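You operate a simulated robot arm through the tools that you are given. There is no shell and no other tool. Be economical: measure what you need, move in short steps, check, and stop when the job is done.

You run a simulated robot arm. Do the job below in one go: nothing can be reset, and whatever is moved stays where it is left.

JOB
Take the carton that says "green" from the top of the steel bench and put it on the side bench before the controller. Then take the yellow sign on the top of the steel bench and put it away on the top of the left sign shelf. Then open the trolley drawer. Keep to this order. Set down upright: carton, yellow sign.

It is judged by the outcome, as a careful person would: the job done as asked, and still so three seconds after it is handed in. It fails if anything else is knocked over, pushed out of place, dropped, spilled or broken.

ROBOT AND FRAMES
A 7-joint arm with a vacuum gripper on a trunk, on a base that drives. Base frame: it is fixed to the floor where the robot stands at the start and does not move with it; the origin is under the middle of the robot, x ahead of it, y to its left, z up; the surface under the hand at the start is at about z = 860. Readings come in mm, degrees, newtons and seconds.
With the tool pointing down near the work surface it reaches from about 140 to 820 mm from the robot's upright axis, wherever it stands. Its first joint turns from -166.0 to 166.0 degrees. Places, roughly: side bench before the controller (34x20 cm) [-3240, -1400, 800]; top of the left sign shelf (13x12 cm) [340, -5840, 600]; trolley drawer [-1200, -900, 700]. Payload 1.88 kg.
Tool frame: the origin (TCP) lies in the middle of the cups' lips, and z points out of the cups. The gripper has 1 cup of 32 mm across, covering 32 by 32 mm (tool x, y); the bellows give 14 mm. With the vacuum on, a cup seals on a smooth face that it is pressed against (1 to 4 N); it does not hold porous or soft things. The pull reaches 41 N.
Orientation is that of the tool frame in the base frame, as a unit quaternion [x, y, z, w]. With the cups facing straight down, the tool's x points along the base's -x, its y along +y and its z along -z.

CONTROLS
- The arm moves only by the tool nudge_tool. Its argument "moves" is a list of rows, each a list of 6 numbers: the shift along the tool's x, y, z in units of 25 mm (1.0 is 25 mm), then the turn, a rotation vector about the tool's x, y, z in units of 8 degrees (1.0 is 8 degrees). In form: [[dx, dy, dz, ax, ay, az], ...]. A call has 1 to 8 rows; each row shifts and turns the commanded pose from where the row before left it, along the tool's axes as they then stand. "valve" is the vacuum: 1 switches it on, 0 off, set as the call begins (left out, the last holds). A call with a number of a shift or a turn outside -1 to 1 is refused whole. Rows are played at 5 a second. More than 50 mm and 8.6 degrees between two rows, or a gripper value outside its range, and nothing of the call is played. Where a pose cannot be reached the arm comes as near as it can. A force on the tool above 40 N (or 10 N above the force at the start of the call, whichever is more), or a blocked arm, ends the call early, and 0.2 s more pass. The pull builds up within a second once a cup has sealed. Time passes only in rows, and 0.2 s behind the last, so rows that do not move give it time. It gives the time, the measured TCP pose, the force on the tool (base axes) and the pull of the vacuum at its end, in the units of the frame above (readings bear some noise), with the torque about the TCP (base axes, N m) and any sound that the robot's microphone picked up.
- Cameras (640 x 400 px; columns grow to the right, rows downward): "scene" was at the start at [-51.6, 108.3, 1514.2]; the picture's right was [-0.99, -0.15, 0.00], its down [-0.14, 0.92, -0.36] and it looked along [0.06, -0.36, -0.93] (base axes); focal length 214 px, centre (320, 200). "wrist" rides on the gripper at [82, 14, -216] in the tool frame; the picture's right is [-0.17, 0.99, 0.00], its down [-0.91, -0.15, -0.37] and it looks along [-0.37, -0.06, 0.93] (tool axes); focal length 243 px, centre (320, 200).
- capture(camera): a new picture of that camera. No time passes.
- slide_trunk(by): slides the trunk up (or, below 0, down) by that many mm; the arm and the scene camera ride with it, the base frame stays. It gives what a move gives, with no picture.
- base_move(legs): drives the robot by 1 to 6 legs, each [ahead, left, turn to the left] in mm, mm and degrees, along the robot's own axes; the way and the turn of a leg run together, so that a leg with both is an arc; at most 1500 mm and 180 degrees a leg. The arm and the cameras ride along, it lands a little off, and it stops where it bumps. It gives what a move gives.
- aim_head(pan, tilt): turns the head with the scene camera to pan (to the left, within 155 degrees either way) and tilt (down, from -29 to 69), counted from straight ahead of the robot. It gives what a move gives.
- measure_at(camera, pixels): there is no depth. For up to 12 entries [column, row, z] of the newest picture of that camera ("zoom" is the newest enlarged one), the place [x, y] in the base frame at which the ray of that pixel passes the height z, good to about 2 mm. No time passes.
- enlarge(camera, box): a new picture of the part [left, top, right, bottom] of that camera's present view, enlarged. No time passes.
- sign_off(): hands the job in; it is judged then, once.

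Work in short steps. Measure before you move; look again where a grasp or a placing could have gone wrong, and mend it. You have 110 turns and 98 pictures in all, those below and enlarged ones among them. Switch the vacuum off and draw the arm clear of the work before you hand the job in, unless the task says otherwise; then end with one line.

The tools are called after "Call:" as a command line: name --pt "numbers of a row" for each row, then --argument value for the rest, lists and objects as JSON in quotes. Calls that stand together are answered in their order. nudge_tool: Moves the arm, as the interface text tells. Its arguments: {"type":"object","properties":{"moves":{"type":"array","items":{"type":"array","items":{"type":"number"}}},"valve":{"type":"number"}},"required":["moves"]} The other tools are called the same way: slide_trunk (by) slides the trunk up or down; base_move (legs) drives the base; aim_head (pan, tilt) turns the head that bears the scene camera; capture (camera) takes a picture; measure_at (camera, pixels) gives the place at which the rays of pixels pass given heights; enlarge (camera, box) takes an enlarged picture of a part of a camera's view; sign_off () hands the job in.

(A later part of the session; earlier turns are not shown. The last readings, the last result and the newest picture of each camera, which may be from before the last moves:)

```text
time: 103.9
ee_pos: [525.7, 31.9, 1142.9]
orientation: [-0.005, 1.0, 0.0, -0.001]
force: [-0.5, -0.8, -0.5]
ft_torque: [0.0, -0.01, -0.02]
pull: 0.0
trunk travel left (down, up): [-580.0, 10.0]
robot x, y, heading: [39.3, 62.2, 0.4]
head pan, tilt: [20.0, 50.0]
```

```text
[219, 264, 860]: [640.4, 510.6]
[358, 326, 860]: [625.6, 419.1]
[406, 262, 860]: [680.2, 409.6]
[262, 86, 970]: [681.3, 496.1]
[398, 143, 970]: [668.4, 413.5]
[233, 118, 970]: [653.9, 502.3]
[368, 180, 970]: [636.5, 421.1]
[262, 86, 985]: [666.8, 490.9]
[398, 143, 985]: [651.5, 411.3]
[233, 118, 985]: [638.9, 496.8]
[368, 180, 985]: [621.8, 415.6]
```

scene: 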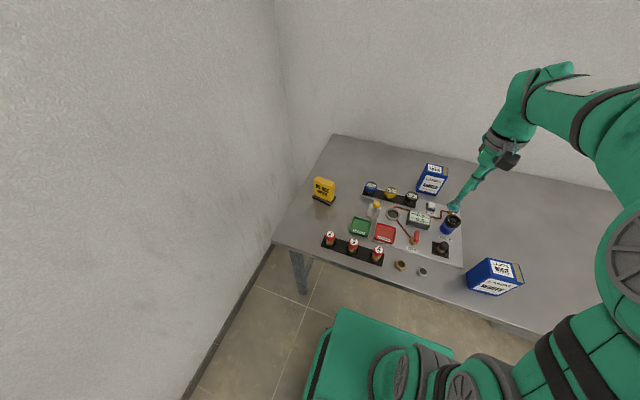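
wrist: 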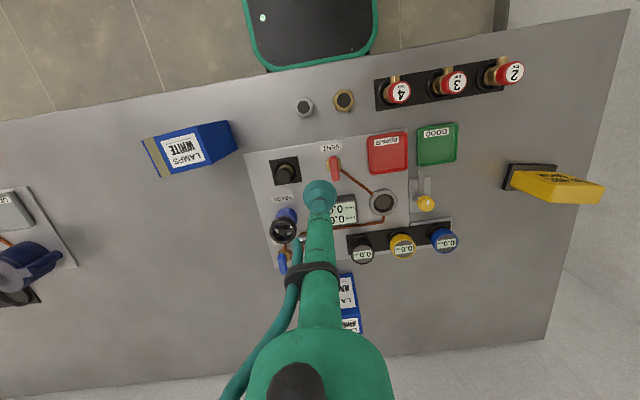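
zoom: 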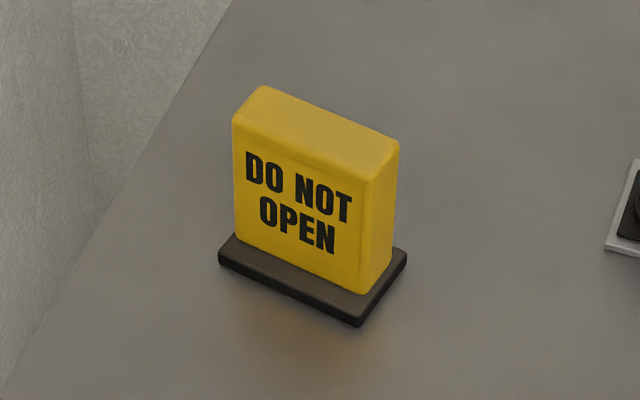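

Top face is only about 83 x 29 mm at z≈970, narrower than the cup, so the sign must be gripped on its flat face. Before choosing the side, I look at the sign shelf far to the right.

Call:
aim_head --pan -87 --tilt 10

Call:
capture --camera "scene"

Call:
enlarge --camera "scene" --box '[190, 150, 350, 250]'

```text
time: 105.8
ee_pos: [526.7, 33.0, 1143.7]
orientation: [-0.004, 1.0, 0.001, 0.0]
force: [-0.3, -0.5, -0.5]
ft_torque: [0.0, 0.0, -0.02]
pull: 0.0
trunk travel left (down, up): [-580.0, 10.0]
robot x, y, heading: [35.5, 56.9, 0.4]
head pan, tilt: [-87.0, 10.0]
```

```text
62 pictures are left
```

scene: 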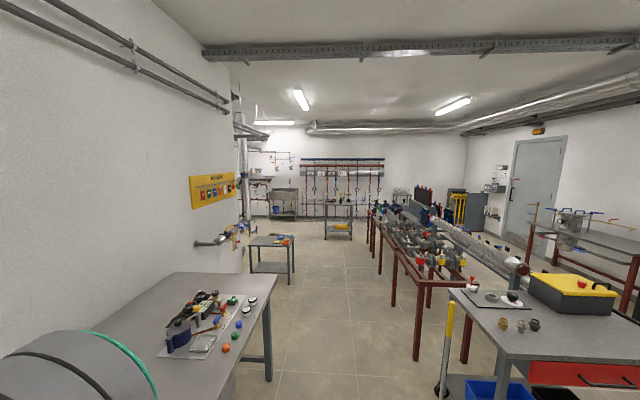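

```text
4.00 times, centred on (270, 200) of scene
```

zoom: 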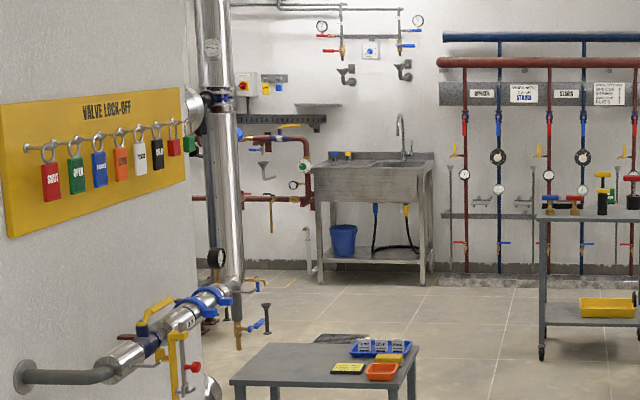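

Call:
measure_at --camera "zoom" --pixels '[[320, 370, 600], [375, 270, 0], [620, 215, 850], [318, 105, 1300], [240, 125, 1200], [605, 310, 300], [430, 285, 0], [205, 265, 600], [345, 335, 600], [410, 345, 600]]'

Call:
enlarge --camera "scene" --box '[225, 170, 305, 220]'

```text
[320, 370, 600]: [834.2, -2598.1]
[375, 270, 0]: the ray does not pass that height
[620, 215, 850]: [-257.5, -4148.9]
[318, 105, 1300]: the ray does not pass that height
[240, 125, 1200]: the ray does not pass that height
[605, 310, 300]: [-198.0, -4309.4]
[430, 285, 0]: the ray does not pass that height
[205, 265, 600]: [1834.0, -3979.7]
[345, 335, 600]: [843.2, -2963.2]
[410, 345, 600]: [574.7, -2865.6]
```

```text
8.00 times, centred on (265, 195) of scene
```

zoom: 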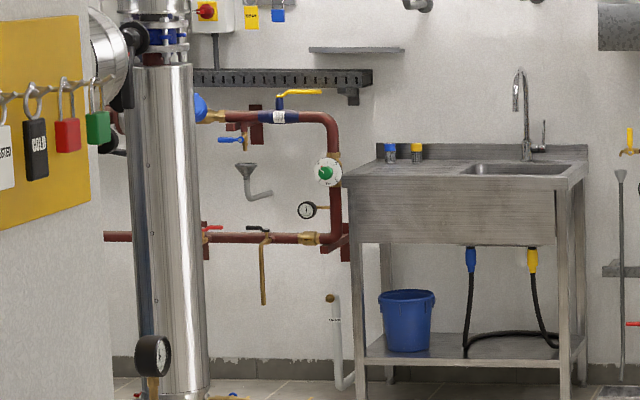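

The named shelf should project at about (319,198) in the scene; I enlarge there.

Call:
enlarge --camera "scene" --box '[290, 170, 354, 210]'

Call:
enlarge --camera "scene" --box '[340, 170, 404, 210]'

```text
10.00 times, centred on (322, 190) of scene
```

zoom: 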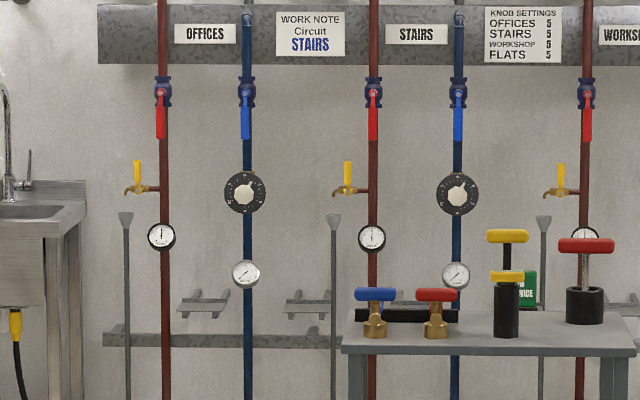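

```text
10.00 times, centred on (372, 190) of scene
```

zoom: 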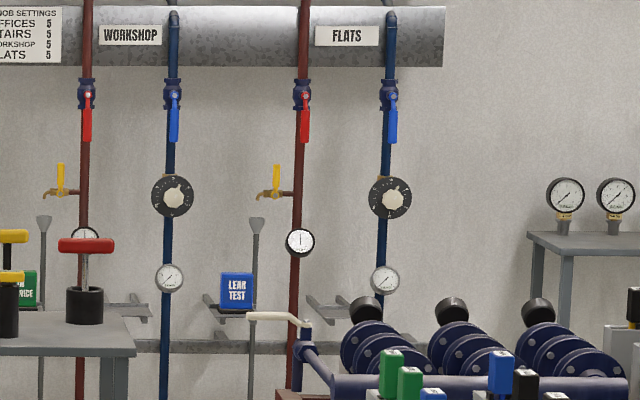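

The "left sign shelf" is one of the small wall brackets behind the riser pipes, approached from the room side; gripping the sign's text face with a horizontal tool fits that. Now I shift the base back 90 and left 370, and turn -9.5° so that the sign's face (yaw ≈9°) lies straight ahead.

Call:
aim_head --pan 60 --tilt 50

Call:
capture --camera "scene"

Call:
measure_at --camera "scene" --pixels '[[320, 200, 0], [320, 150, 0], [200, 200, 0], [450, 200, 0], [450, 150, 0]]'

```text
time: 108.1
ee_pos: [526.7, 31.8, 1143.6]
orientation: [-0.005, 1.0, 0.0, 0.0]
force: [-0.2, 1.1, -0.4]
ft_torque: [-0.01, 0.02, 0.02]
pull: 0.1
trunk travel left (down, up): [-580.0, 10.0]
robot x, y, heading: [39.1, 59.6, 0.5]
head pan, tilt: [60.0, 50.0]
```

```text
57 pictures are left
```

scene: 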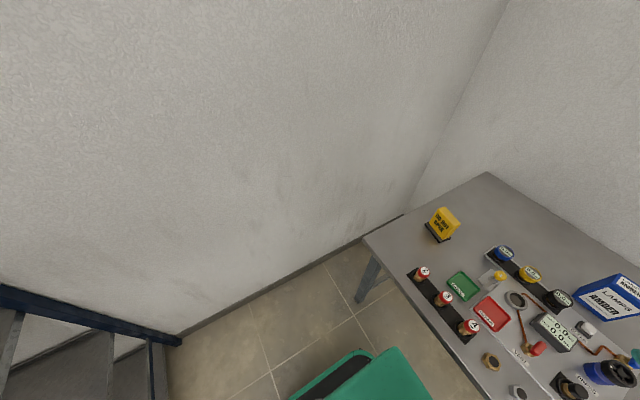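

```text
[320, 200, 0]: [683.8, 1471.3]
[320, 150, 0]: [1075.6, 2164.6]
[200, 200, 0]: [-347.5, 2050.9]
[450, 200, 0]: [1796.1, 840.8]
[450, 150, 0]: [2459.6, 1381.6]
```

Call:
measure_at --camera "scene" --pixels '[[250, 307, 0], [330, 268, 0], [358, 303, 0], [375, 280, 0], [365, 240, 860], [345, 360, 250], [300, 395, 250]]'

```text
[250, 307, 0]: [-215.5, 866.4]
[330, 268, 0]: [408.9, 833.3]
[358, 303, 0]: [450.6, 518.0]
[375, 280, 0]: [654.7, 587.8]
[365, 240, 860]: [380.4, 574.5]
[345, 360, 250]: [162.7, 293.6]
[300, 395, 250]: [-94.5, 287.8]
```

Wall is at y≈850, bench leg at x≈450: the planned spot (-50,430) is free. The broad text face asks for a level tool; I drive there.

Call:
base_move --legs '[[-90, 0, 0], [0, 370, 0], [0, 0, -9.7]]'

Call:
aim_head --pan 0 --tilt 50

Call:
capture --camera "scene"

```text
time: 111.8
ee_pos: [424.0, 314.6, 1144.1]
orientation: [0.083, 0.997, 0.0, 0.0]
force: [0.0, -0.3, -0.3]
ft_torque: [0.01, -0.01, 0.0]
pull: 0.0
trunk travel left (down, up): [-580.0, 10.0]
robot x, y, heading: [-50.6, 425.3, -9.5]
head pan, tilt: [60.0, 50.0]
```

```text
time: 113.1
ee_pos: [424.3, 314.7, 1142.9]
orientation: [0.083, 0.997, 0.001, 0.0]
force: [0.4, 0.4, 0.6]
ft_torque: [-0.03, -0.02, 0.01]
pull: 0.0
trunk travel left (down, up): [-580.0, 10.0]
robot x, y, heading: [-50.5, 424.6, -9.7]
head pan, tilt: [0.0, 50.0]
```

```text
56 pictures are left
```

scene: 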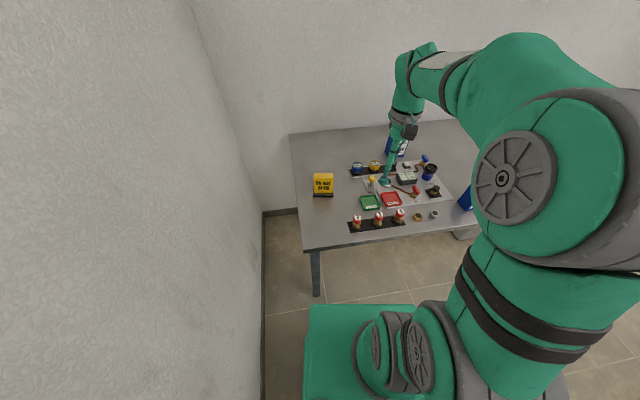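

The sign face now looks straight at the robot. I move the tool forward 150 mm at this height, then begin to roll it -90° about its axis so that the wrist camera will sit sideways once the tool is level.

Call:
nudge_tool --pt "-1 0 0 0 0 0" --pt "-1 0 0 0 0 0" --pt "-1 0 0 0 0 0" --pt "-1 0 0 0 0 0" --pt "-1 0 0 0 0 -1" --pt "-1 0 0 0 0 -1" --pt "0 0 0 0 0 -1" --pt "0 0 0 0 0 -1"

Call:
nudge_tool --pt "0 0 0 0 0 -1" --pt "0 0 0 0 0 -1" --pt "0 0 0 0 0 -1" --pt "0 0 0 0 0 -1" --pt "0 0 0 0 0 -1" --pt "0 0 0 0 0 -1" --pt "0 0 0 0 0 -1" --pt "0 0 0 0 0 -0.25"

```text
time: 114.9
ee_pos: [572.5, 293.3, 1142.3]
orientation: [-0.195, 0.981, 0.0, 0.001]
force: [0.0, 0.0, 0.7]
ft_torque: [0.0, 0.0, -0.03]
pull: 0.1
trunk travel left (down, up): [-580.0, 10.0]
robot x, y, heading: [-51.8, 429.4, -9.6]
head pan, tilt: [0.0, 50.0]
```

```text
time: 116.7
ee_pos: [571.3, 294.1, 1143.3]
orientation: [-0.647, 0.762, -0.001, 0.0]
force: [-0.9, 0.6, 0.3]
ft_torque: [0.03, 0.0, -0.02]
pull: 0.0
trunk travel left (down, up): [-580.0, 10.0]
robot x, y, heading: [-53.6, 428.9, -9.6]
head pan, tilt: [0.0, 50.0]
```

Roll done. Now I pitch the tool up to level: +90° about tool x.

Call:
nudge_tool --pt "0 0 0 1 0 0" --pt "0 0 0 1 0 0" --pt "0 0 0 1 0 0" --pt "0 0 0 1 0 0" --pt "0 0 0 1 0 0" --pt "0 0 0 1 0 0"

Call:
capture --camera "scene"

```text
time: 118.1
ee_pos: [571.0, 293.5, 1144.4]
orientation: [-0.589, 0.698, -0.311, 0.263]
force: [0.3, 0.3, 0.7]
ft_torque: [0.03, 0.03, 0.0]
pull: 0.1
trunk travel left (down, up): [-580.0, 10.0]
robot x, y, heading: [-51.9, 427.3, -9.5]
head pan, tilt: [0.0, 50.0]
```

```text
55 pictures are left
```

scene: 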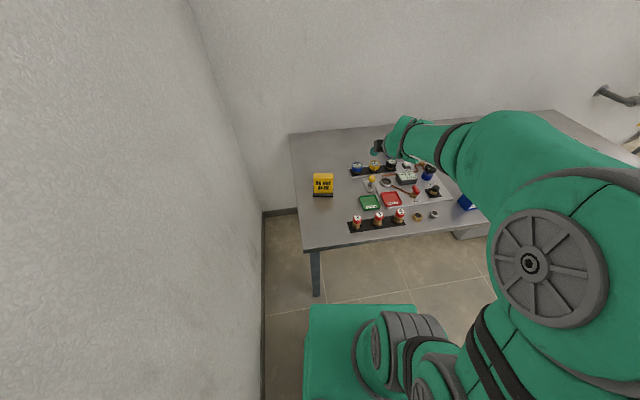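

Going as expected. I finish the pitch (42° left) and look.

Call:
nudge_tool --pt "0 0 0 1 0 0" --pt "0 0 0 1 0 0" --pt "0 0 0 1 0 0" --pt "0 0 0 1 0 0" --pt "0 0 0 1 0 0" --pt "0 0 0 0.25 0 0" --pt "0 0 0 0 0 0"

Call:
capture --camera "scene"

Call:
capture --camera "wrist"

```text
time: 118.9
ee_pos: [572.1, 303.3, 1003.5]
orientation: [-0.606, 0.682, -0.31, 0.267]
force: [-0.7, 1.1, -0.9]
ft_torque: [-0.04, -0.17, 0.01]
pull: 0.0
out of reach, approached as far as the arm can: row 3, 4
trunk travel left (down, up): [-580.0, 10.0]
robot x, y, heading: [-53.0, 426.6, -9.5]
head pan, tilt: [0.0, 50.0]
stopped in row 4: the arm was blocked; the commanded pose is now the measured one
```

```text
54 pictures are left
```

scene: 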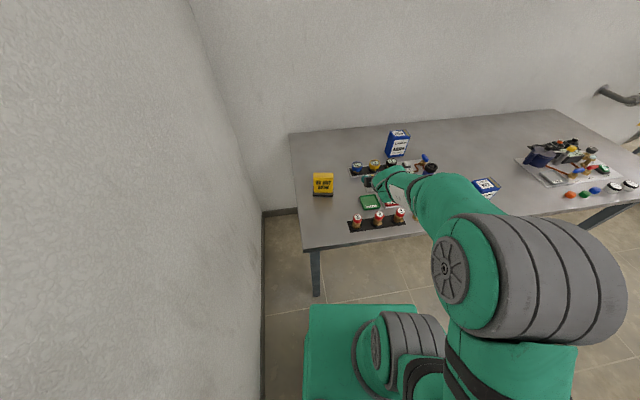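

```text
53 pictures are left
```

wrist: 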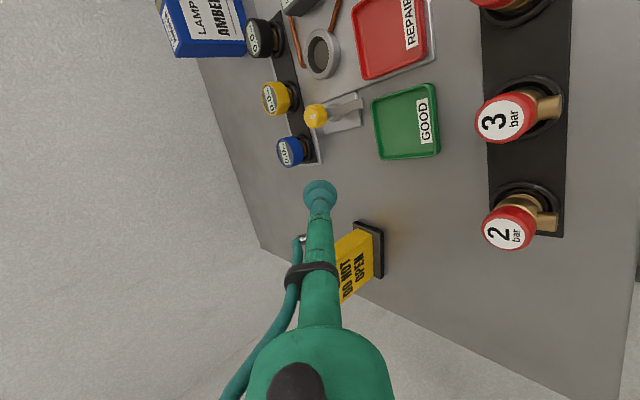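

The arm hit a limit and sagged to z=1003 without touching anything (forces ~1 N). I first rise straight up 100 mm in the current tilt (tool y -0.743, z -0.669).

Call:
nudge_tool --pt "0 -0.6 -0.54 0 0 0" --pt "0 -0.6 -0.54 0 0 0" --pt "0 -0.6 -0.54 0 0 0" --pt "0 -0.6 -0.54 0 0 0" --pt "0 -0.6 -0.54 0 0 0" --pt "0 0 0 0 0 0"

Call:
capture --camera "scene"

```text
time: 120.3
ee_pos: [572.4, 300.5, 1105.4]
orientation: [-0.604, 0.685, -0.309, 0.266]
force: [0.4, -0.4, -0.2]
ft_torque: [0.02, -0.01, 0.0]
pull: 0.1
trunk travel left (down, up): [-580.0, 10.0]
robot x, y, heading: [-56.1, 425.2, -9.6]
head pan, tilt: [0.0, 50.0]
```

```text
52 pictures are left
```

scene: 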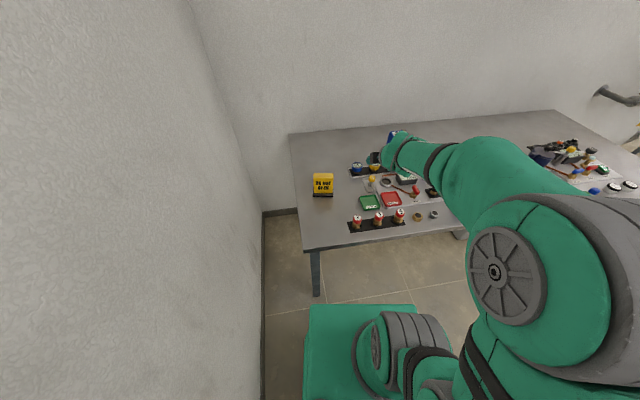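

I back the base 210 and right 120 so that the arm can be stretched for a level tool.

Call:
base_move --legs '[[-210, -120, 0]]'

Call:
nudge_tool --pt "0 -0.67 0.74 0 0 0" --pt "0 -0.67 0.74 0 0 0" --pt "0 -0.67 0.74 0 0 0" --pt "0 -0.67 0.74 0 0 0" --pt "0 -0.67 0.74 0 0 0" --pt "0 -0.67 0.74 0 0 0" --pt "0 -0.67 0.74 0 0 0" --pt "0 -0.67 0.74 0 0 0"

Call:
nudge_tool --pt "0 0 0 1 0 0" --pt "0 0 0 1 0 0" --pt "0 0 0 0 0 0"

```text
time: 122.1
ee_pos: [349.1, 215.2, 1105.6]
orientation: [-0.605, 0.683, -0.309, 0.266]
force: [0.1, 1.1, 0.5]
ft_torque: [0.01, 0.0, 0.01]
pull: 0.2
trunk travel left (down, up): [-580.0, 10.0]
robot x, y, heading: [-275.3, 339.7, -9.2]
head pan, tilt: [0.0, 50.0]
```

```text
time: 123.9
ee_pos: [550.3, 189.2, 1104.7]
orientation: [-0.605, 0.684, -0.309, 0.265]
force: [0.2, -0.2, 0.6]
ft_torque: [-0.01, 0.02, 0.01]
pull: 0.1
trunk travel left (down, up): [-580.0, 10.0]
robot x, y, heading: [-274.9, 338.8, -9.0]
head pan, tilt: [0.0, 50.0]
```

```text
time: 124.7
ee_pos: [550.5, 189.3, 1101.0]
orientation: [-0.564, 0.635, -0.4, 0.346]
force: [0.6, 0.3, -2.1]
ft_torque: [-0.03, -0.22, 0.01]
pull: 0.0
trunk travel left (down, up): [-580.0, 10.0]
robot x, y, heading: [-277.0, 337.2, -9.0]
head pan, tilt: [0.0, 50.0]
```

Pitch is now 64°. I go on in small steps, watching for limits.

Call:
nudge_tool --pt "0 0 0 0.7 0 0" --pt "0 0 0 0 0 0"

Call:
capture --camera "scene"

```text
time: 125.3
ee_pos: [556.3, 192.1, 1117.8]
orientation: [-0.554, 0.622, -0.419, 0.362]
force: [0.0, -0.5, -0.7]
ft_torque: [0.01, 0.03, -0.02]
pull: 0.0
out of reach, approached as far as the arm can: row 1
trunk travel left (down, up): [-580.0, 10.0]
robot x, y, heading: [-272.6, 333.0, -9.3]
head pan, tilt: [0.0, 50.0]
```

```text
51 pictures are left
```

scene: 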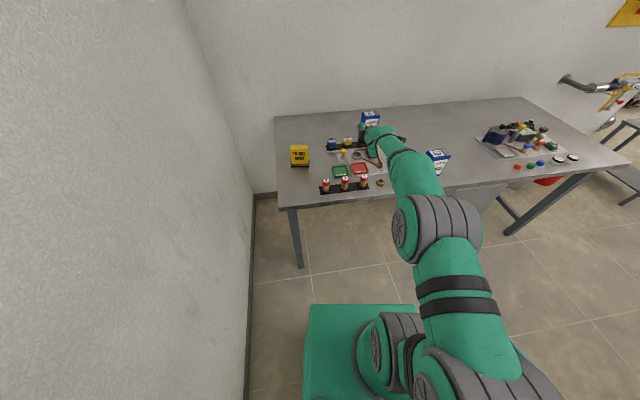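

The wrist limit comes at 67° here. A lower trunk makes the forearm flatter: I raise the tool 160 mm, then lower the trunk 200.

Call:
nudge_tool --pt "0 -0.738 -0.309 0 0 0" --pt "0 -0.738 -0.309 0 0 0" --pt "0 -0.738 -0.309 0 0 0" --pt "0 -0.738 -0.309 0 0 0" --pt "0 -0.738 -0.309 0 0 0" --pt "0 -0.738 -0.309 0 0 0" --pt "0 -0.738 -0.309 0 0 0" --pt "0 -0.738 -0.309 0 0 0"

Call:
slide_trunk --by -180

Call:
nudge_tool --pt "0 0 0 1 0 0" --pt "0 0 0 0.8 0 0" --pt "0 0 0 0 0 0"

Call:
capture --camera "scene"

```text
time: 127.1
ee_pos: [551.7, 193.2, 1276.7]
orientation: [-0.545, 0.614, -0.431, 0.374]
force: [-0.1, 0.5, 0.3]
ft_torque: [0.01, 0.01, 0.0]
pull: 0.0
trunk travel left (down, up): [-580.0, 10.0]
robot x, y, heading: [-273.1, 337.8, -9.0]
head pan, tilt: [0.0, 50.0]
```

```text
time: 129.1
ee_pos: [550.7, 193.3, 1097.2]
orientation: [-0.545, 0.614, -0.432, 0.374]
force: [-0.9, -0.4, 0.0]
ft_torque: [0.01, 0.0, 0.03]
pull: 0.2
trunk travel left (down, up): [-400.0, 190.0]
robot x, y, heading: [-273.5, 340.7, -9.2]
head pan, tilt: [0.0, 50.0]
```

```text
time: 129.9
ee_pos: [560.5, 195.8, 1117.0]
orientation: [-0.504, 0.567, -0.491, 0.428]
force: [0.1, 0.2, -0.6]
ft_torque: [0.0, 0.0, 0.05]
pull: 0.1
out of reach, approached as far as the arm can: row 2
trunk travel left (down, up): [-400.0, 190.0]
robot x, y, heading: [-276.1, 338.8, -9.2]
head pan, tilt: [0.0, 50.0]
```

```text
50 pictures are left
```

scene: 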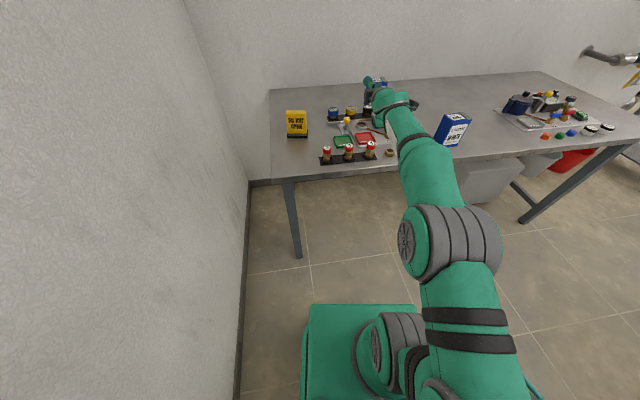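

Now 81°. I repeat: up 160, trunk down 180, and finish the pitch.

Call:
nudge_tool --pt "0 -0.79 -0.124 0 0 0" --pt "0 -0.79 -0.124 0 0 0" --pt "0 -0.79 -0.124 0 0 0" --pt "0 -0.79 -0.124 0 0 0" --pt "0 -0.79 -0.124 0 0 0" --pt "0 -0.79 -0.124 0 0 0" --pt "0 -0.79 -0.124 0 0 0" --pt "0 -0.79 -0.124 0 0 0"

Call:
slide_trunk --by -170

Call:
nudge_tool --pt "0 0 0 0.5 0 0" --pt "0 0 0 0.55 0 0" --pt "0 0 0 0 0 0"

```text
time: 131.7
ee_pos: [556.6, 201.2, 1281.4]
orientation: [-0.494, 0.556, -0.504, 0.44]
force: [0.8, -0.6, -0.4]
ft_torque: [0.0, -0.01, 0.03]
pull: 0.0
out of reach, approached as far as the arm can: row 1
trunk travel left (down, up): [-400.0, 190.0]
robot x, y, heading: [-273.8, 334.6, -9.1]
head pan, tilt: [0.0, 50.0]
```

```text
time: 133.6
ee_pos: [556.0, 199.8, 1110.6]
orientation: [-0.494, 0.555, -0.505, 0.44]
force: [0.6, -0.6, 0.4]
ft_torque: [-0.01, 0.01, 0.01]
pull: 0.1
trunk travel left (down, up): [-230.0, 360.0]
robot x, y, heading: [-274.1, 339.0, -9.2]
head pan, tilt: [0.0, 50.0]
```

```text
time: 134.4
ee_pos: [556.3, 201.9, 1111.9]
orientation: [0.46, -0.517, 0.545, -0.475]
force: [0.1, 0.6, 0.3]
ft_torque: [0.02, -0.05, 0.03]
pull: 0.1
trunk travel left (down, up): [-230.0, 360.0]
robot x, y, heading: [-276.6, 335.7, -9.4]
head pan, tilt: [0.0, 50.0]
```

Tool is level (2.4° high, yaw -7.3° vs wanted -9.2°). I correct both and move left 270 to stand before the sign, still at z≈1110.

Call:
nudge_tool --pt "0 0 0 -0.3 0.24 0" --pt "-0.98 0 0 0 0 0" --pt "-0.98 0 0 0 0 0" --pt "-0.98 0 0 0 0 0" --pt "-0.98 0 0 0 0 0" --pt "-0.98 0 0 0 0 0" --pt "-0.98 0 0 0 0 0"

Call:
nudge_tool --pt "-0.98 0 0 0 0 0" --pt "-0.98 0 0 0 0 0" --pt "-0.98 0 0 0 0 0" --pt "-0.98 0 0 0 0 0" --pt "0 0 0 0 0 0"

Call:
capture --camera "scene"

Call:
capture --camera "wrist"

```text
time: 136.0
ee_pos: [579.5, 345.1, 1110.4]
orientation: [0.461, -0.536, 0.54, -0.456]
force: [-0.5, -0.5, -0.2]
ft_torque: [0.01, -0.01, 0.03]
pull: 0.1
trunk travel left (down, up): [-230.0, 360.0]
robot x, y, heading: [-275.2, 339.1, -9.5]
head pan, tilt: [0.0, 50.0]
```

```text
time: 137.2
ee_pos: [594.5, 442.6, 1108.2]
orientation: [0.461, -0.535, 0.541, -0.457]
force: [0.7, 0.2, -0.8]
ft_torque: [0.02, 0.0, 0.0]
pull: 0.1
trunk travel left (down, up): [-230.0, 360.0]
robot x, y, heading: [-276.7, 338.3, -9.2]
head pan, tilt: [0.0, 50.0]
```

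```text
49 pictures are left
```

scene: 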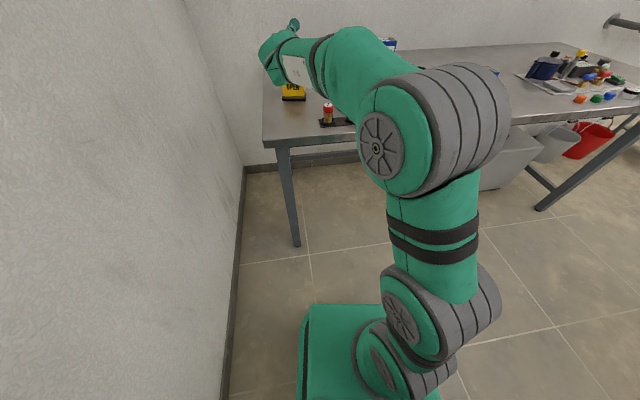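

```text
48 pictures are left
```

wrist: 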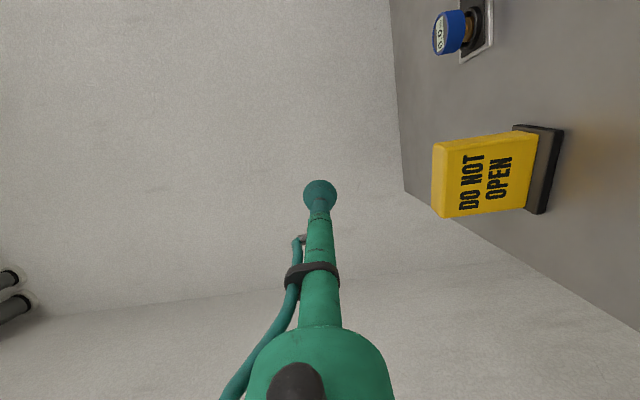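

Orientation is right (0.988,-0.158,0.002). I line up with the face's middle, 60 mm before it, and lower the trunk 120, then check.

Call:
nudge_tool --pt "-0.5 0 -0.25 0 0 0" --pt "-0.55 0 -0.27 0 0 0" --pt "0 0 0 0 0 0"

Call:
slide_trunk --by -120

Call:
capture --camera "scene"

Call:
capture --camera "wrist"

```text
time: 138.0
ee_pos: [587.5, 469.6, 1108.5]
orientation: [0.461, -0.536, 0.541, -0.456]
force: [-0.5, -0.3, -0.4]
ft_torque: [-0.02, 0.02, -0.02]
pull: 0.1
trunk travel left (down, up): [-230.0, 360.0]
robot x, y, heading: [-274.7, 337.3, -9.2]
head pan, tilt: [0.0, 50.0]
```

```text
time: 139.5
ee_pos: [587.1, 468.7, 989.5]
orientation: [0.461, -0.535, 0.542, -0.456]
force: [0.0, 0.1, -0.2]
ft_torque: [0.04, -0.02, -0.01]
pull: 0.1
trunk travel left (down, up): [-110.0, 480.0]
robot x, y, heading: [-276.9, 334.8, -9.2]
head pan, tilt: [0.0, 50.0]
```

```text
47 pictures are left
```

scene: 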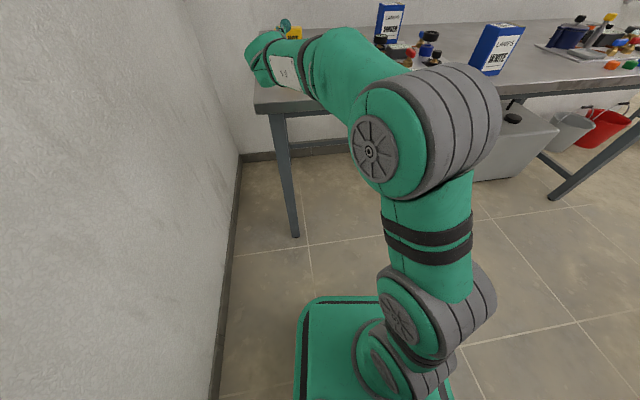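

```text
46 pictures are left
```

wrist: 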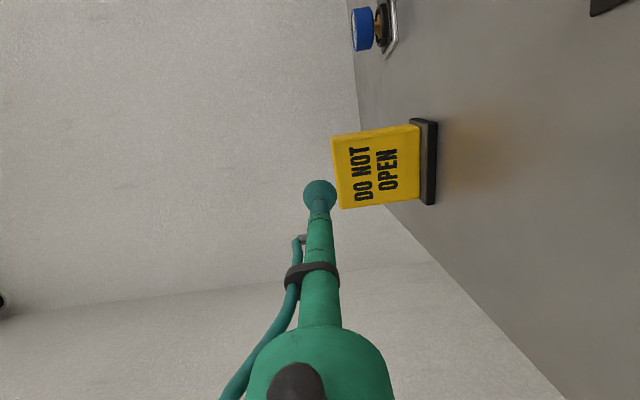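

Clear so far; wrist bulb is ahead of the bench edge. I lower 50 more (z≈939) and check with both cameras.

Call:
slide_trunk --by -50

Call:
capture --camera "wrist"

Call:
enlarge --camera "scene" --box '[220, 0, 380, 100]'

```text
time: 140.4
ee_pos: [588.5, 467.9, 938.9]
orientation: [0.461, -0.535, 0.541, -0.456]
force: [-0.5, -0.4, -0.7]
ft_torque: [-0.02, -0.02, 0.0]
pull: 0.1
trunk travel left (down, up): [-60.0, 530.0]
robot x, y, heading: [-277.0, 336.3, -9.3]
head pan, tilt: [0.0, 50.0]
```

```text
45 pictures are left
```

wrist: 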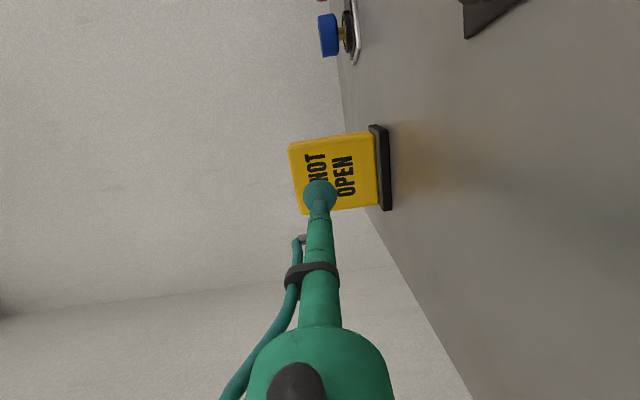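

```text
4.00 times, centred on (300, 50) of scene
```

zoom: 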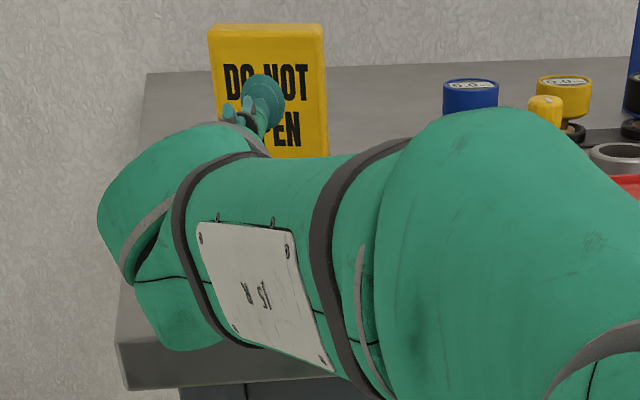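

Cup points at the middle of the text face. Vacuum on, I advance 50 mm, then creep.

Call:
nudge_tool --pt "0 0 0.6 0 0 0" --pt "0 0 0.6 0 0 0" --pt "0 0 0.6 0 0 0" --pt "0 0 0.2 0 0 0" --pt "0 0 0 0 0 0" --valve 1

Call:
capture --camera "wrist"

Call:
enlarge --camera "scene" --box '[220, 0, 380, 100]'

```text
time: 141.6
ee_pos: [636.2, 461.5, 937.9]
orientation: [0.46, -0.536, 0.541, -0.456]
force: [0.2, -0.3, -0.5]
ft_torque: [-0.02, -0.02, -0.03]
pull: 0.1
trunk travel left (down, up): [-60.0, 530.0]
robot x, y, heading: [-273.6, 339.3, -9.3]
head pan, tilt: [0.0, 50.0]
```

```text
43 pictures are left
```

wrist: 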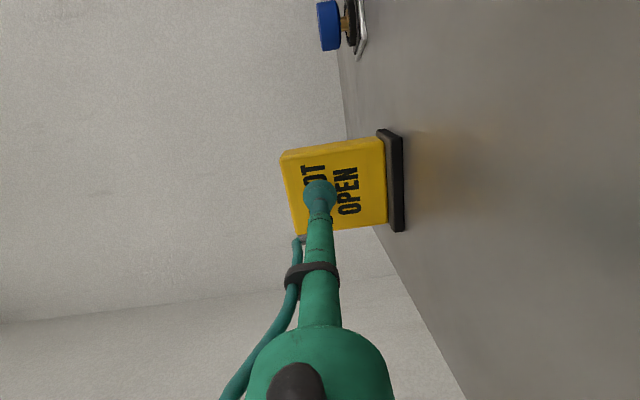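

```text
4.00 times, centred on (300, 50) of scene
```

zoom: 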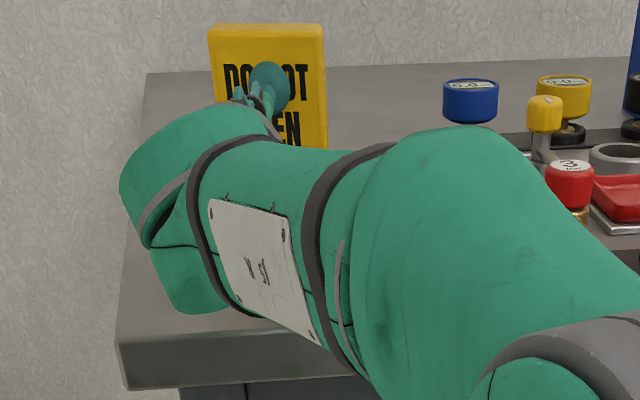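

The cup is ~10 mm off and central. I creep on.

Call:
nudge_tool --pt "0 0 0.2 0 0 0" --pt "0 0 0.12 0 0 0" --pt "0 0 0.12 0 0 0" --pt "0 0 0.1 0 0 0" --pt "0 0 0 0 0 0"

```text
time: 142.8
ee_pos: [650.0, 459.3, 940.4]
orientation: [0.461, -0.535, 0.541, -0.457]
force: [0.2, 0.0, 0.1]
ft_torque: [0.01, 0.03, 0.0]
pull: 40.5
trunk travel left (down, up): [-60.0, 530.0]
robot x, y, heading: [-271.9, 340.3, -9.3]
head pan, tilt: [0.0, 50.0]
```

Sealed (40.5 N). I lift 40 mm first and look.

Call:
nudge_tool --pt "0 -0.4 0 0 0 0" --pt "0 -0.4 0 0 0 0" --pt "0 -0.4 0 0 0 0" --pt "0 -0.4 0 0 0 0" --pt "0 0 0 0 0 0"

Call:
capture --camera "wrist"

```text
time: 144.0
ee_pos: [650.9, 458.4, 979.5]
orientation: [0.462, -0.535, 0.541, -0.456]
force: [-0.7, 0.1, -2.2]
ft_torque: [-0.01, 0.01, 0.02]
pull: 40.6
trunk travel left (down, up): [-60.0, 530.0]
robot x, y, heading: [-273.2, 340.4, -9.2]
head pan, tilt: [0.0, 50.0]
```

```text
41 pictures are left
```

wrist: 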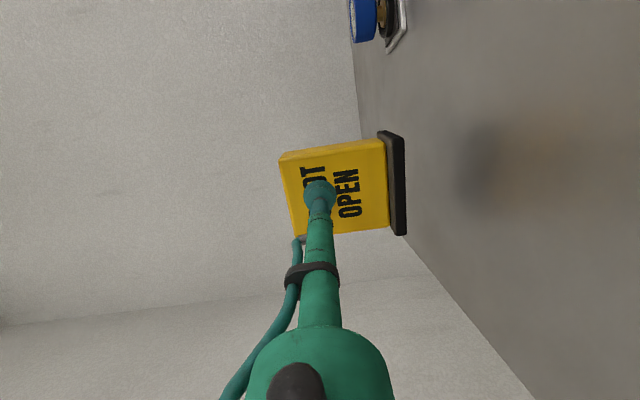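

The sign is held upright and its base lies 80 mm below the TCP. I raise the trunk 230 for clearance, shift right 150 and turn right to face down the room.

Call:
slide_trunk --by 230

Call:
base_move --legs '[[0, -150, 0], [0, 0, -80.7]]'

Call:
aim_head --pan 0 --tilt 25

Call:
capture --camera "scene"

```text
time: 146.4
ee_pos: [650.9, 459.1, 1210.0]
orientation: [0.462, -0.535, 0.541, -0.456]
force: [0.4, 0.4, -2.5]
ft_torque: [0.0, 0.04, 0.04]
pull: 40.8
trunk travel left (down, up): [-290.0, 300.0]
robot x, y, heading: [-275.4, 338.1, -9.3]
head pan, tilt: [0.0, 50.0]
```

```text
time: 151.3
ee_pos: [-26.9, -703.4, 1210.0]
orientation: [0.007, -0.706, 0.708, 0.0]
force: [-0.7, 0.3, -1.4]
ft_torque: [0.04, 0.01, 0.01]
pull: 40.9
trunk travel left (down, up): [-290.0, 300.0]
robot x, y, heading: [-300.2, 194.1, -89.4]
head pan, tilt: [0.0, 50.0]
```

```text
time: 152.2
ee_pos: [-26.3, -703.5, 1209.7]
orientation: [0.008, -0.706, 0.708, 0.0]
force: [0.6, 0.2, -1.2]
ft_torque: [0.0, 0.02, -0.01]
pull: 40.5
trunk travel left (down, up): [-290.0, 300.0]
robot x, y, heading: [-296.3, 190.8, -89.6]
head pan, tilt: [0.0, 25.0]
```

```text
40 pictures are left
```

scene: 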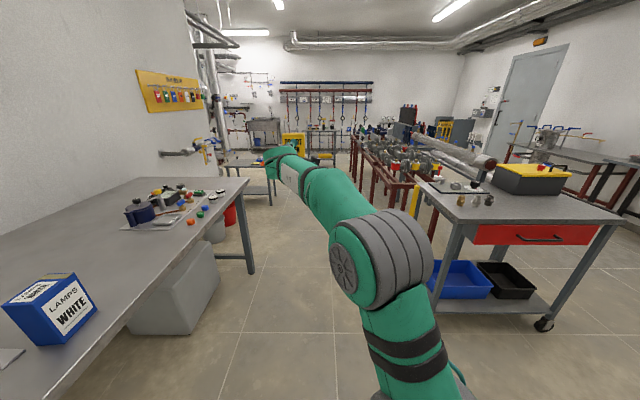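

I measure the floor obstacles along the way.

Call:
measure_at --camera "scene" --pixels '[[250, 273, 0], [212, 333, 0], [434, 305, 0], [410, 235, 0], [375, 203, 0], [355, 180, 0], [270, 204, 0], [307, 180, 0], [332, 180, 0], [243, 182, 860]]'

Call:
enlarge --camera "scene" --box '[220, 100, 460, 250]'

```text
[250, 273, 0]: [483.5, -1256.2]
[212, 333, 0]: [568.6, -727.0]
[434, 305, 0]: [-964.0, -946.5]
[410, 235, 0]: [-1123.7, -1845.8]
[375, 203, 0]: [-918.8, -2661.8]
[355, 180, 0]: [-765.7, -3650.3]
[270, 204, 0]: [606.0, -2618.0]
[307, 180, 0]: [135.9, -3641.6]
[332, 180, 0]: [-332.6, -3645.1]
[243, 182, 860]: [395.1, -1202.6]
```

```text
2.67 times, centred on (340, 175) of scene
```

zoom: 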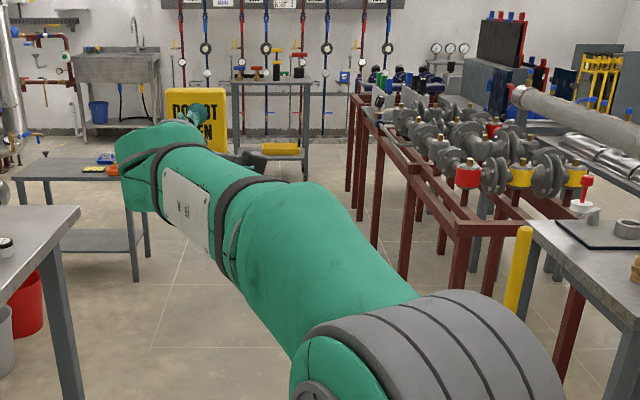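

The way down the middle is open. I strafe left 250 to x≈-50 and drive 2100 ahead, then look again.

Call:
base_move --legs '[[0, 250, -0.4], [1400, 0, 0], [700, 0, 0]]'

Call:
aim_head --pan 0 --tilt 25

Call:
capture --camera "scene"

```text
time: 164.2
ee_pos: [282.3, -2840.5, 1209.5]
orientation: [0.016, -0.706, 0.708, -0.008]
force: [-0.3, -0.4, -0.9]
ft_torque: [0.07, 0.0, 0.01]
pull: 41.4
trunk travel left (down, up): [-290.0, 300.0]
robot x, y, heading: [-13.5, -1953.4, -88.2]
head pan, tilt: [0.0, 25.0]
```

```text
time: 164.8
ee_pos: [282.5, -2839.7, 1209.0]
orientation: [0.015, -0.706, 0.708, -0.008]
force: [0.5, -1.1, -2.4]
ft_torque: [0.06, 0.02, -0.01]
pull: 40.5
trunk travel left (down, up): [-290.0, 300.0]
robot x, y, heading: [-12.6, -1952.2, -87.9]
head pan, tilt: [0.0, 25.0]
```

```text
38 pictures are left
```

scene: 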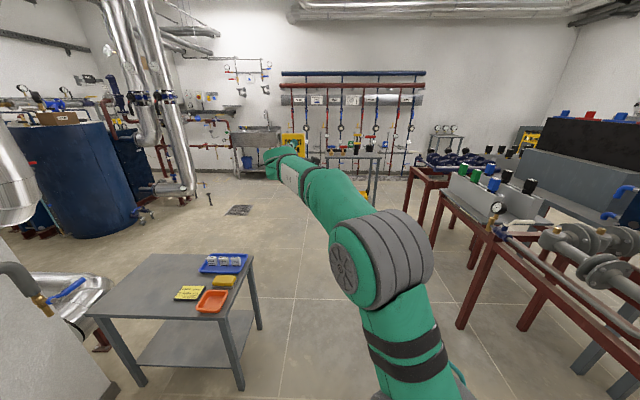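

Call:
enlarge --camera "scene" --box '[220, 60, 460, 210]'

Call:
measure_at --camera "scene" --pixels '[[241, 388, 0], [260, 330, 0], [253, 255, 600], [367, 203, 0], [376, 194, 0], [406, 210, 0], [415, 235, 0], [238, 210, 0], [466, 325, 0], [381, 155, 850], [373, 150, 800]]'

```text
2.67 times, centred on (340, 135) of scene
```

zoom: 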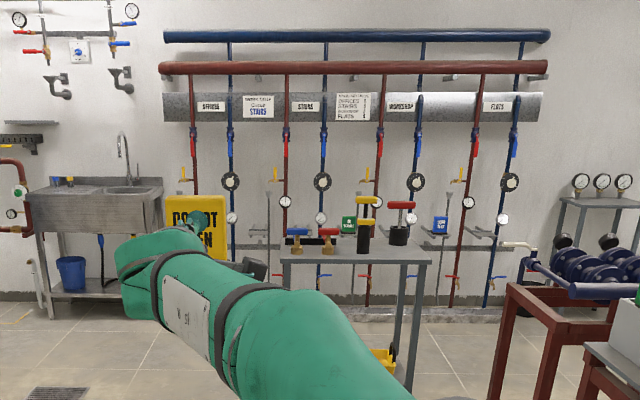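

```text
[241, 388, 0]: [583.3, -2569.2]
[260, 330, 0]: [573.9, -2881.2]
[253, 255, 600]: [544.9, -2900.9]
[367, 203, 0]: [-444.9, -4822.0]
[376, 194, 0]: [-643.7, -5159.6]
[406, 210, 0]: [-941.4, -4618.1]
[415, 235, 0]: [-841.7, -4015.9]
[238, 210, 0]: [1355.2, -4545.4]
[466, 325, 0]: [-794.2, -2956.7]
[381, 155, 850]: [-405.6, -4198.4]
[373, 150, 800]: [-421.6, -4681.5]
```

Call:
measure_at --camera "scene" --pixels '[[325, 158, 740], [381, 158, 740], [325, 158, 800], [381, 158, 800], [371, 206, 0], [367, 195, 0], [386, 196, 0], [314, 149, 600], [317, 149, 600], [317, 147, 600]]'

Call:
enlarge --camera "scene" --box '[300, 130, 396, 210]'

```text
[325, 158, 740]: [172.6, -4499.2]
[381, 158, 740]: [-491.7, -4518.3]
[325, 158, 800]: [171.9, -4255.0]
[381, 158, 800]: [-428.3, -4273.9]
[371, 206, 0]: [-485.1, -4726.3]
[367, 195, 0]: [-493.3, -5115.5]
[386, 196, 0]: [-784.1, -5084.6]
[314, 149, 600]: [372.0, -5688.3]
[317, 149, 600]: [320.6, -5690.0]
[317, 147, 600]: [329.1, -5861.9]
```

```text
5.00 times, centred on (348, 170) of scene
```

zoom: 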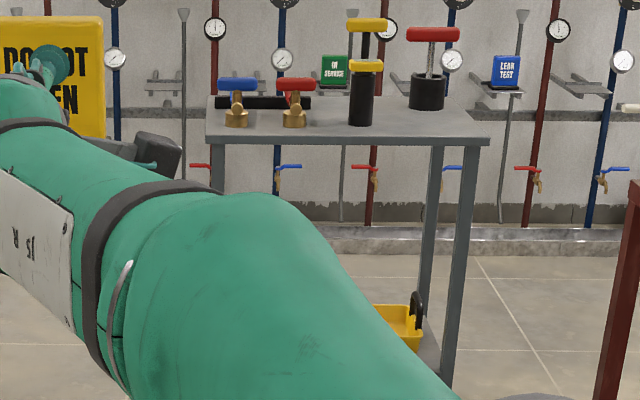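

The target shelf (x≈335, y≈-5850) sits left behind the wheel table, whose left edge is x≈173. The robot must stand at x≈470 with the tool about 130 mm right of centre, so I shift the tool right 400 mm here in free space.

Call:
nudge_tool --pt "1 0 0 0 0 0" --pt "1 0 0 0 0 0" --pt "1 0 0 0 0 0" --pt "1 0 0 0 0 0" --pt "1 0 0 0 0 0" --pt "1 0 0 0 0 0" --pt "1 0 0 0 0 0" --pt "1 0 0 0 0 0"

Call:
nudge_tool --pt "1 0 0 0 0 0" --pt "1 0 0 0 0 0" --pt "1 0 0 0 0 0" --pt "1 0 0 0 0 0" --pt "1 0 0 0 0 0" --pt "1 0 0 0 0 0" --pt "1 0 0 0 0 0" --pt "1 0 0 0 0 0"

Call:
capture --camera "scene"

```text
time: 166.6
ee_pos: [84.0, -2847.7, 1215.6]
orientation: [0.016, -0.706, 0.708, -0.009]
force: [0.8, -0.4, -0.7]
ft_torque: [0.05, -0.01, -0.05]
pull: 40.7
trunk travel left (down, up): [-290.0, 300.0]
robot x, y, heading: [-14.8, -1955.2, -88.4]
head pan, tilt: [0.0, 25.0]
```

```text
time: 168.4
ee_pos: [-116.8, -2853.8, 1214.3]
orientation: [0.016, -0.706, 0.708, -0.008]
force: [-0.1, 0.2, -1.1]
ft_torque: [0.08, -0.01, -0.04]
pull: 40.8
trunk travel left (down, up): [-290.0, 300.0]
robot x, y, heading: [-10.3, -1953.7, -88.2]
head pan, tilt: [0.0, 25.0]
```

```text
35 pictures are left
```

scene: 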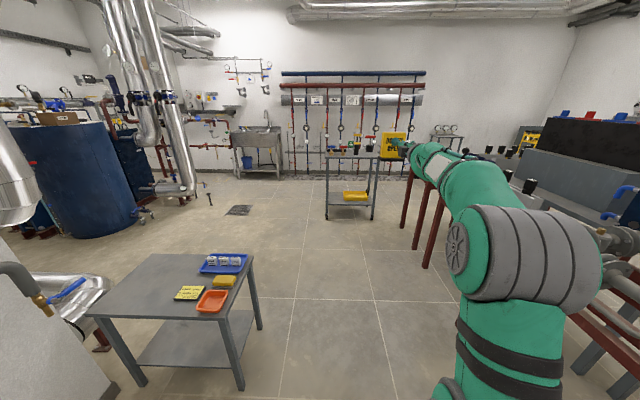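

The table is now unobstructed. I zoom to measure its depth and the sink, since the elbow bulges to the right.

Call:
enlarge --camera "scene" --box '[270, 120, 398, 220]'

```text
4.00 times, centred on (334, 170) of scene
```

zoom: 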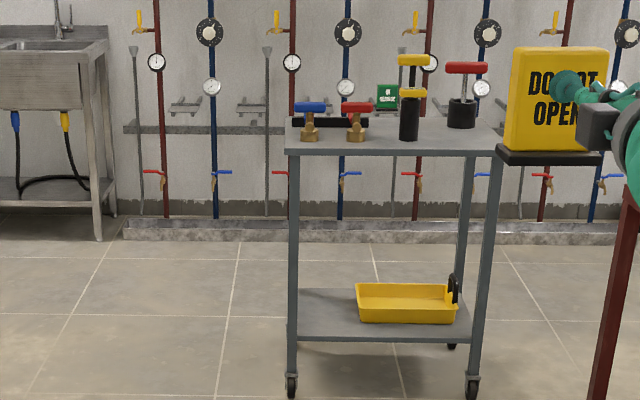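

Call:
measure_at --camera "zoom" --pixels '[[291, 396, 0], [472, 397, 0], [452, 347, 0], [185, 107, 600], [252, 107, 600], [185, 105, 600], [252, 105, 600], [388, 108, 600], [100, 240, 0], [115, 215, 0], [267, 215, 0], [125, 240, 0]]'

Call:
enlarge --camera "scene" --box '[296, 128, 344, 158]'

```text
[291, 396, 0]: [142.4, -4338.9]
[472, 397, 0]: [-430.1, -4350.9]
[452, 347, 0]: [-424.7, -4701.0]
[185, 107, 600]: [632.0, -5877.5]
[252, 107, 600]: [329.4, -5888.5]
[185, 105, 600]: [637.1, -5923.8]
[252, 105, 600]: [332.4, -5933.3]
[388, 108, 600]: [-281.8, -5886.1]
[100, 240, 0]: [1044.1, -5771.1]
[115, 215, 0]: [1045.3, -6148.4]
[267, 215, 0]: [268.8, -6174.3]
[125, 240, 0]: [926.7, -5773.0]
```

```text
13.33 times, centred on (320, 143) of scene
```

zoom: 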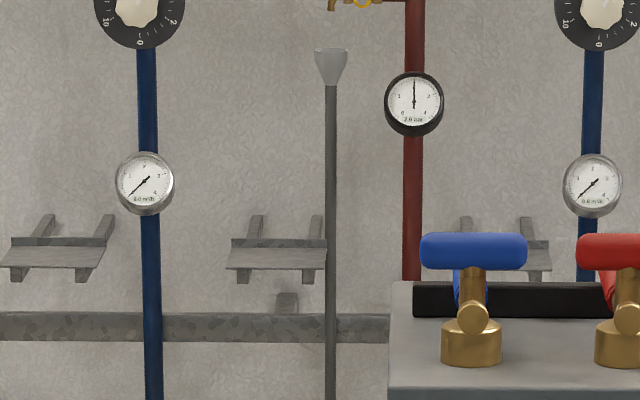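

Table spans x -460..175, y -4320..-4740; target shelf is centred at about (332,-5860). I square up, drive 1450 ahead past the tray table, then strafe left 490.

Call:
base_move --legs '[[0, 0, -1.8], [1450, 0, 0], [0, 495, 0]]'

Call:
capture --camera "scene"

```text
time: 178.4
ee_pos: [403.4, -4258.5, 1215.2]
orientation: [0.013, -0.707, 0.707, -0.006]
force: [0.5, 0.3, -2.1]
ft_torque: [0.03, 0.01, 0.02]
pull: 40.4
trunk travel left (down, up): [-290.0, 300.0]
robot x, y, heading: [511.5, -3357.3, -88.8]
head pan, tilt: [0.0, 25.0]
```

```text
32 pictures are left
```

scene: 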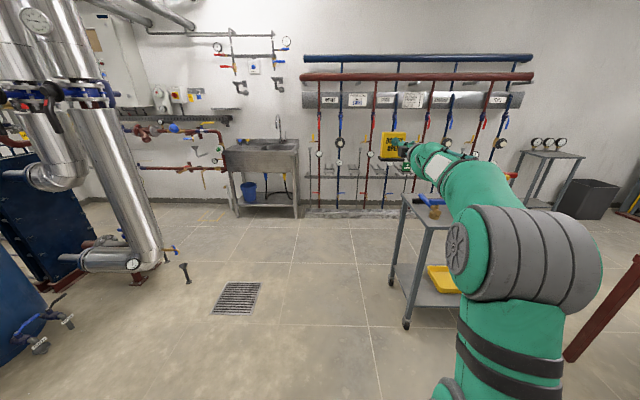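

The elbow would pass near the table's left edge; I measure free room on the left to pass wider.

Call:
measure_at --camera "scene" --pixels '[[186, 283, 0], [407, 327, 0], [235, 217, 0], [298, 217, 0], [150, 268, 100], [402, 200, 740], [391, 285, 0]]'

```text
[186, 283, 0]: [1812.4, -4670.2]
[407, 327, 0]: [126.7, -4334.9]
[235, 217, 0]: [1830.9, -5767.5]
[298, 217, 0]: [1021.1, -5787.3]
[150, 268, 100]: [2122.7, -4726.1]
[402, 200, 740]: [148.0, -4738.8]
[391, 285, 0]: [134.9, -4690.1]
```

There is ample room to x≈1800. I pass wide: left 200, then 1350 ahead, stopping short of the wall.

Call:
base_move --legs '[[0, 180, -1.2], [1350, 0, 0]]'

Call:
capture --camera "scene"

```text
time: 186.1
ee_pos: [589.7, -5568.1, 1214.4]
orientation: [0.011, -0.706, 0.708, -0.003]
force: [0.9, 0.7, -2.2]
ft_torque: [0.06, 0.01, 0.0]
pull: 41.1
trunk travel left (down, up): [-290.0, 300.0]
robot x, y, heading: [704.8, -4667.6, -89.0]
head pan, tilt: [0.0, 25.0]
```

```text
31 pictures are left
```

scene: 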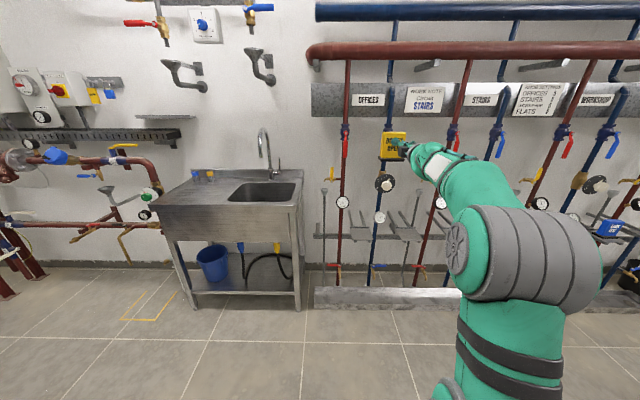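

Call:
enlarge --camera "scene" --box '[310, 150, 470, 290]'

Call:
measure_at --camera "scene" --pixels '[[391, 240, 600], [420, 240, 600], [404, 228, 600], [398, 228, 600], [412, 228, 600], [404, 235, 600]]'

```text
2.86 times, centred on (390, 220) of scene
```

zoom: 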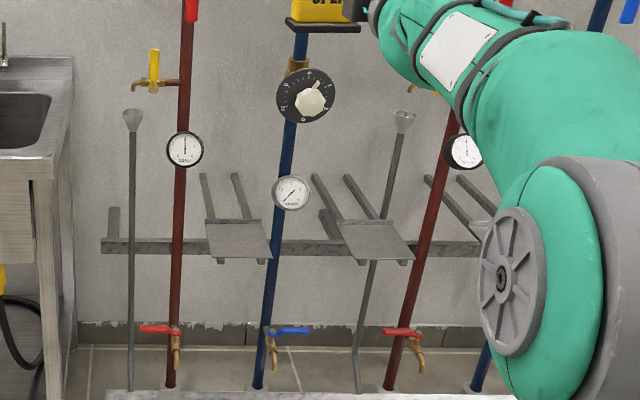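

```text
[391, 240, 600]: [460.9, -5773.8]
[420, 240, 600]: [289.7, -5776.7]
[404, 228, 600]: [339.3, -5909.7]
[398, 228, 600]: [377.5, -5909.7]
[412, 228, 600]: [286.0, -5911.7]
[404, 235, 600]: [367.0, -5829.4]
```

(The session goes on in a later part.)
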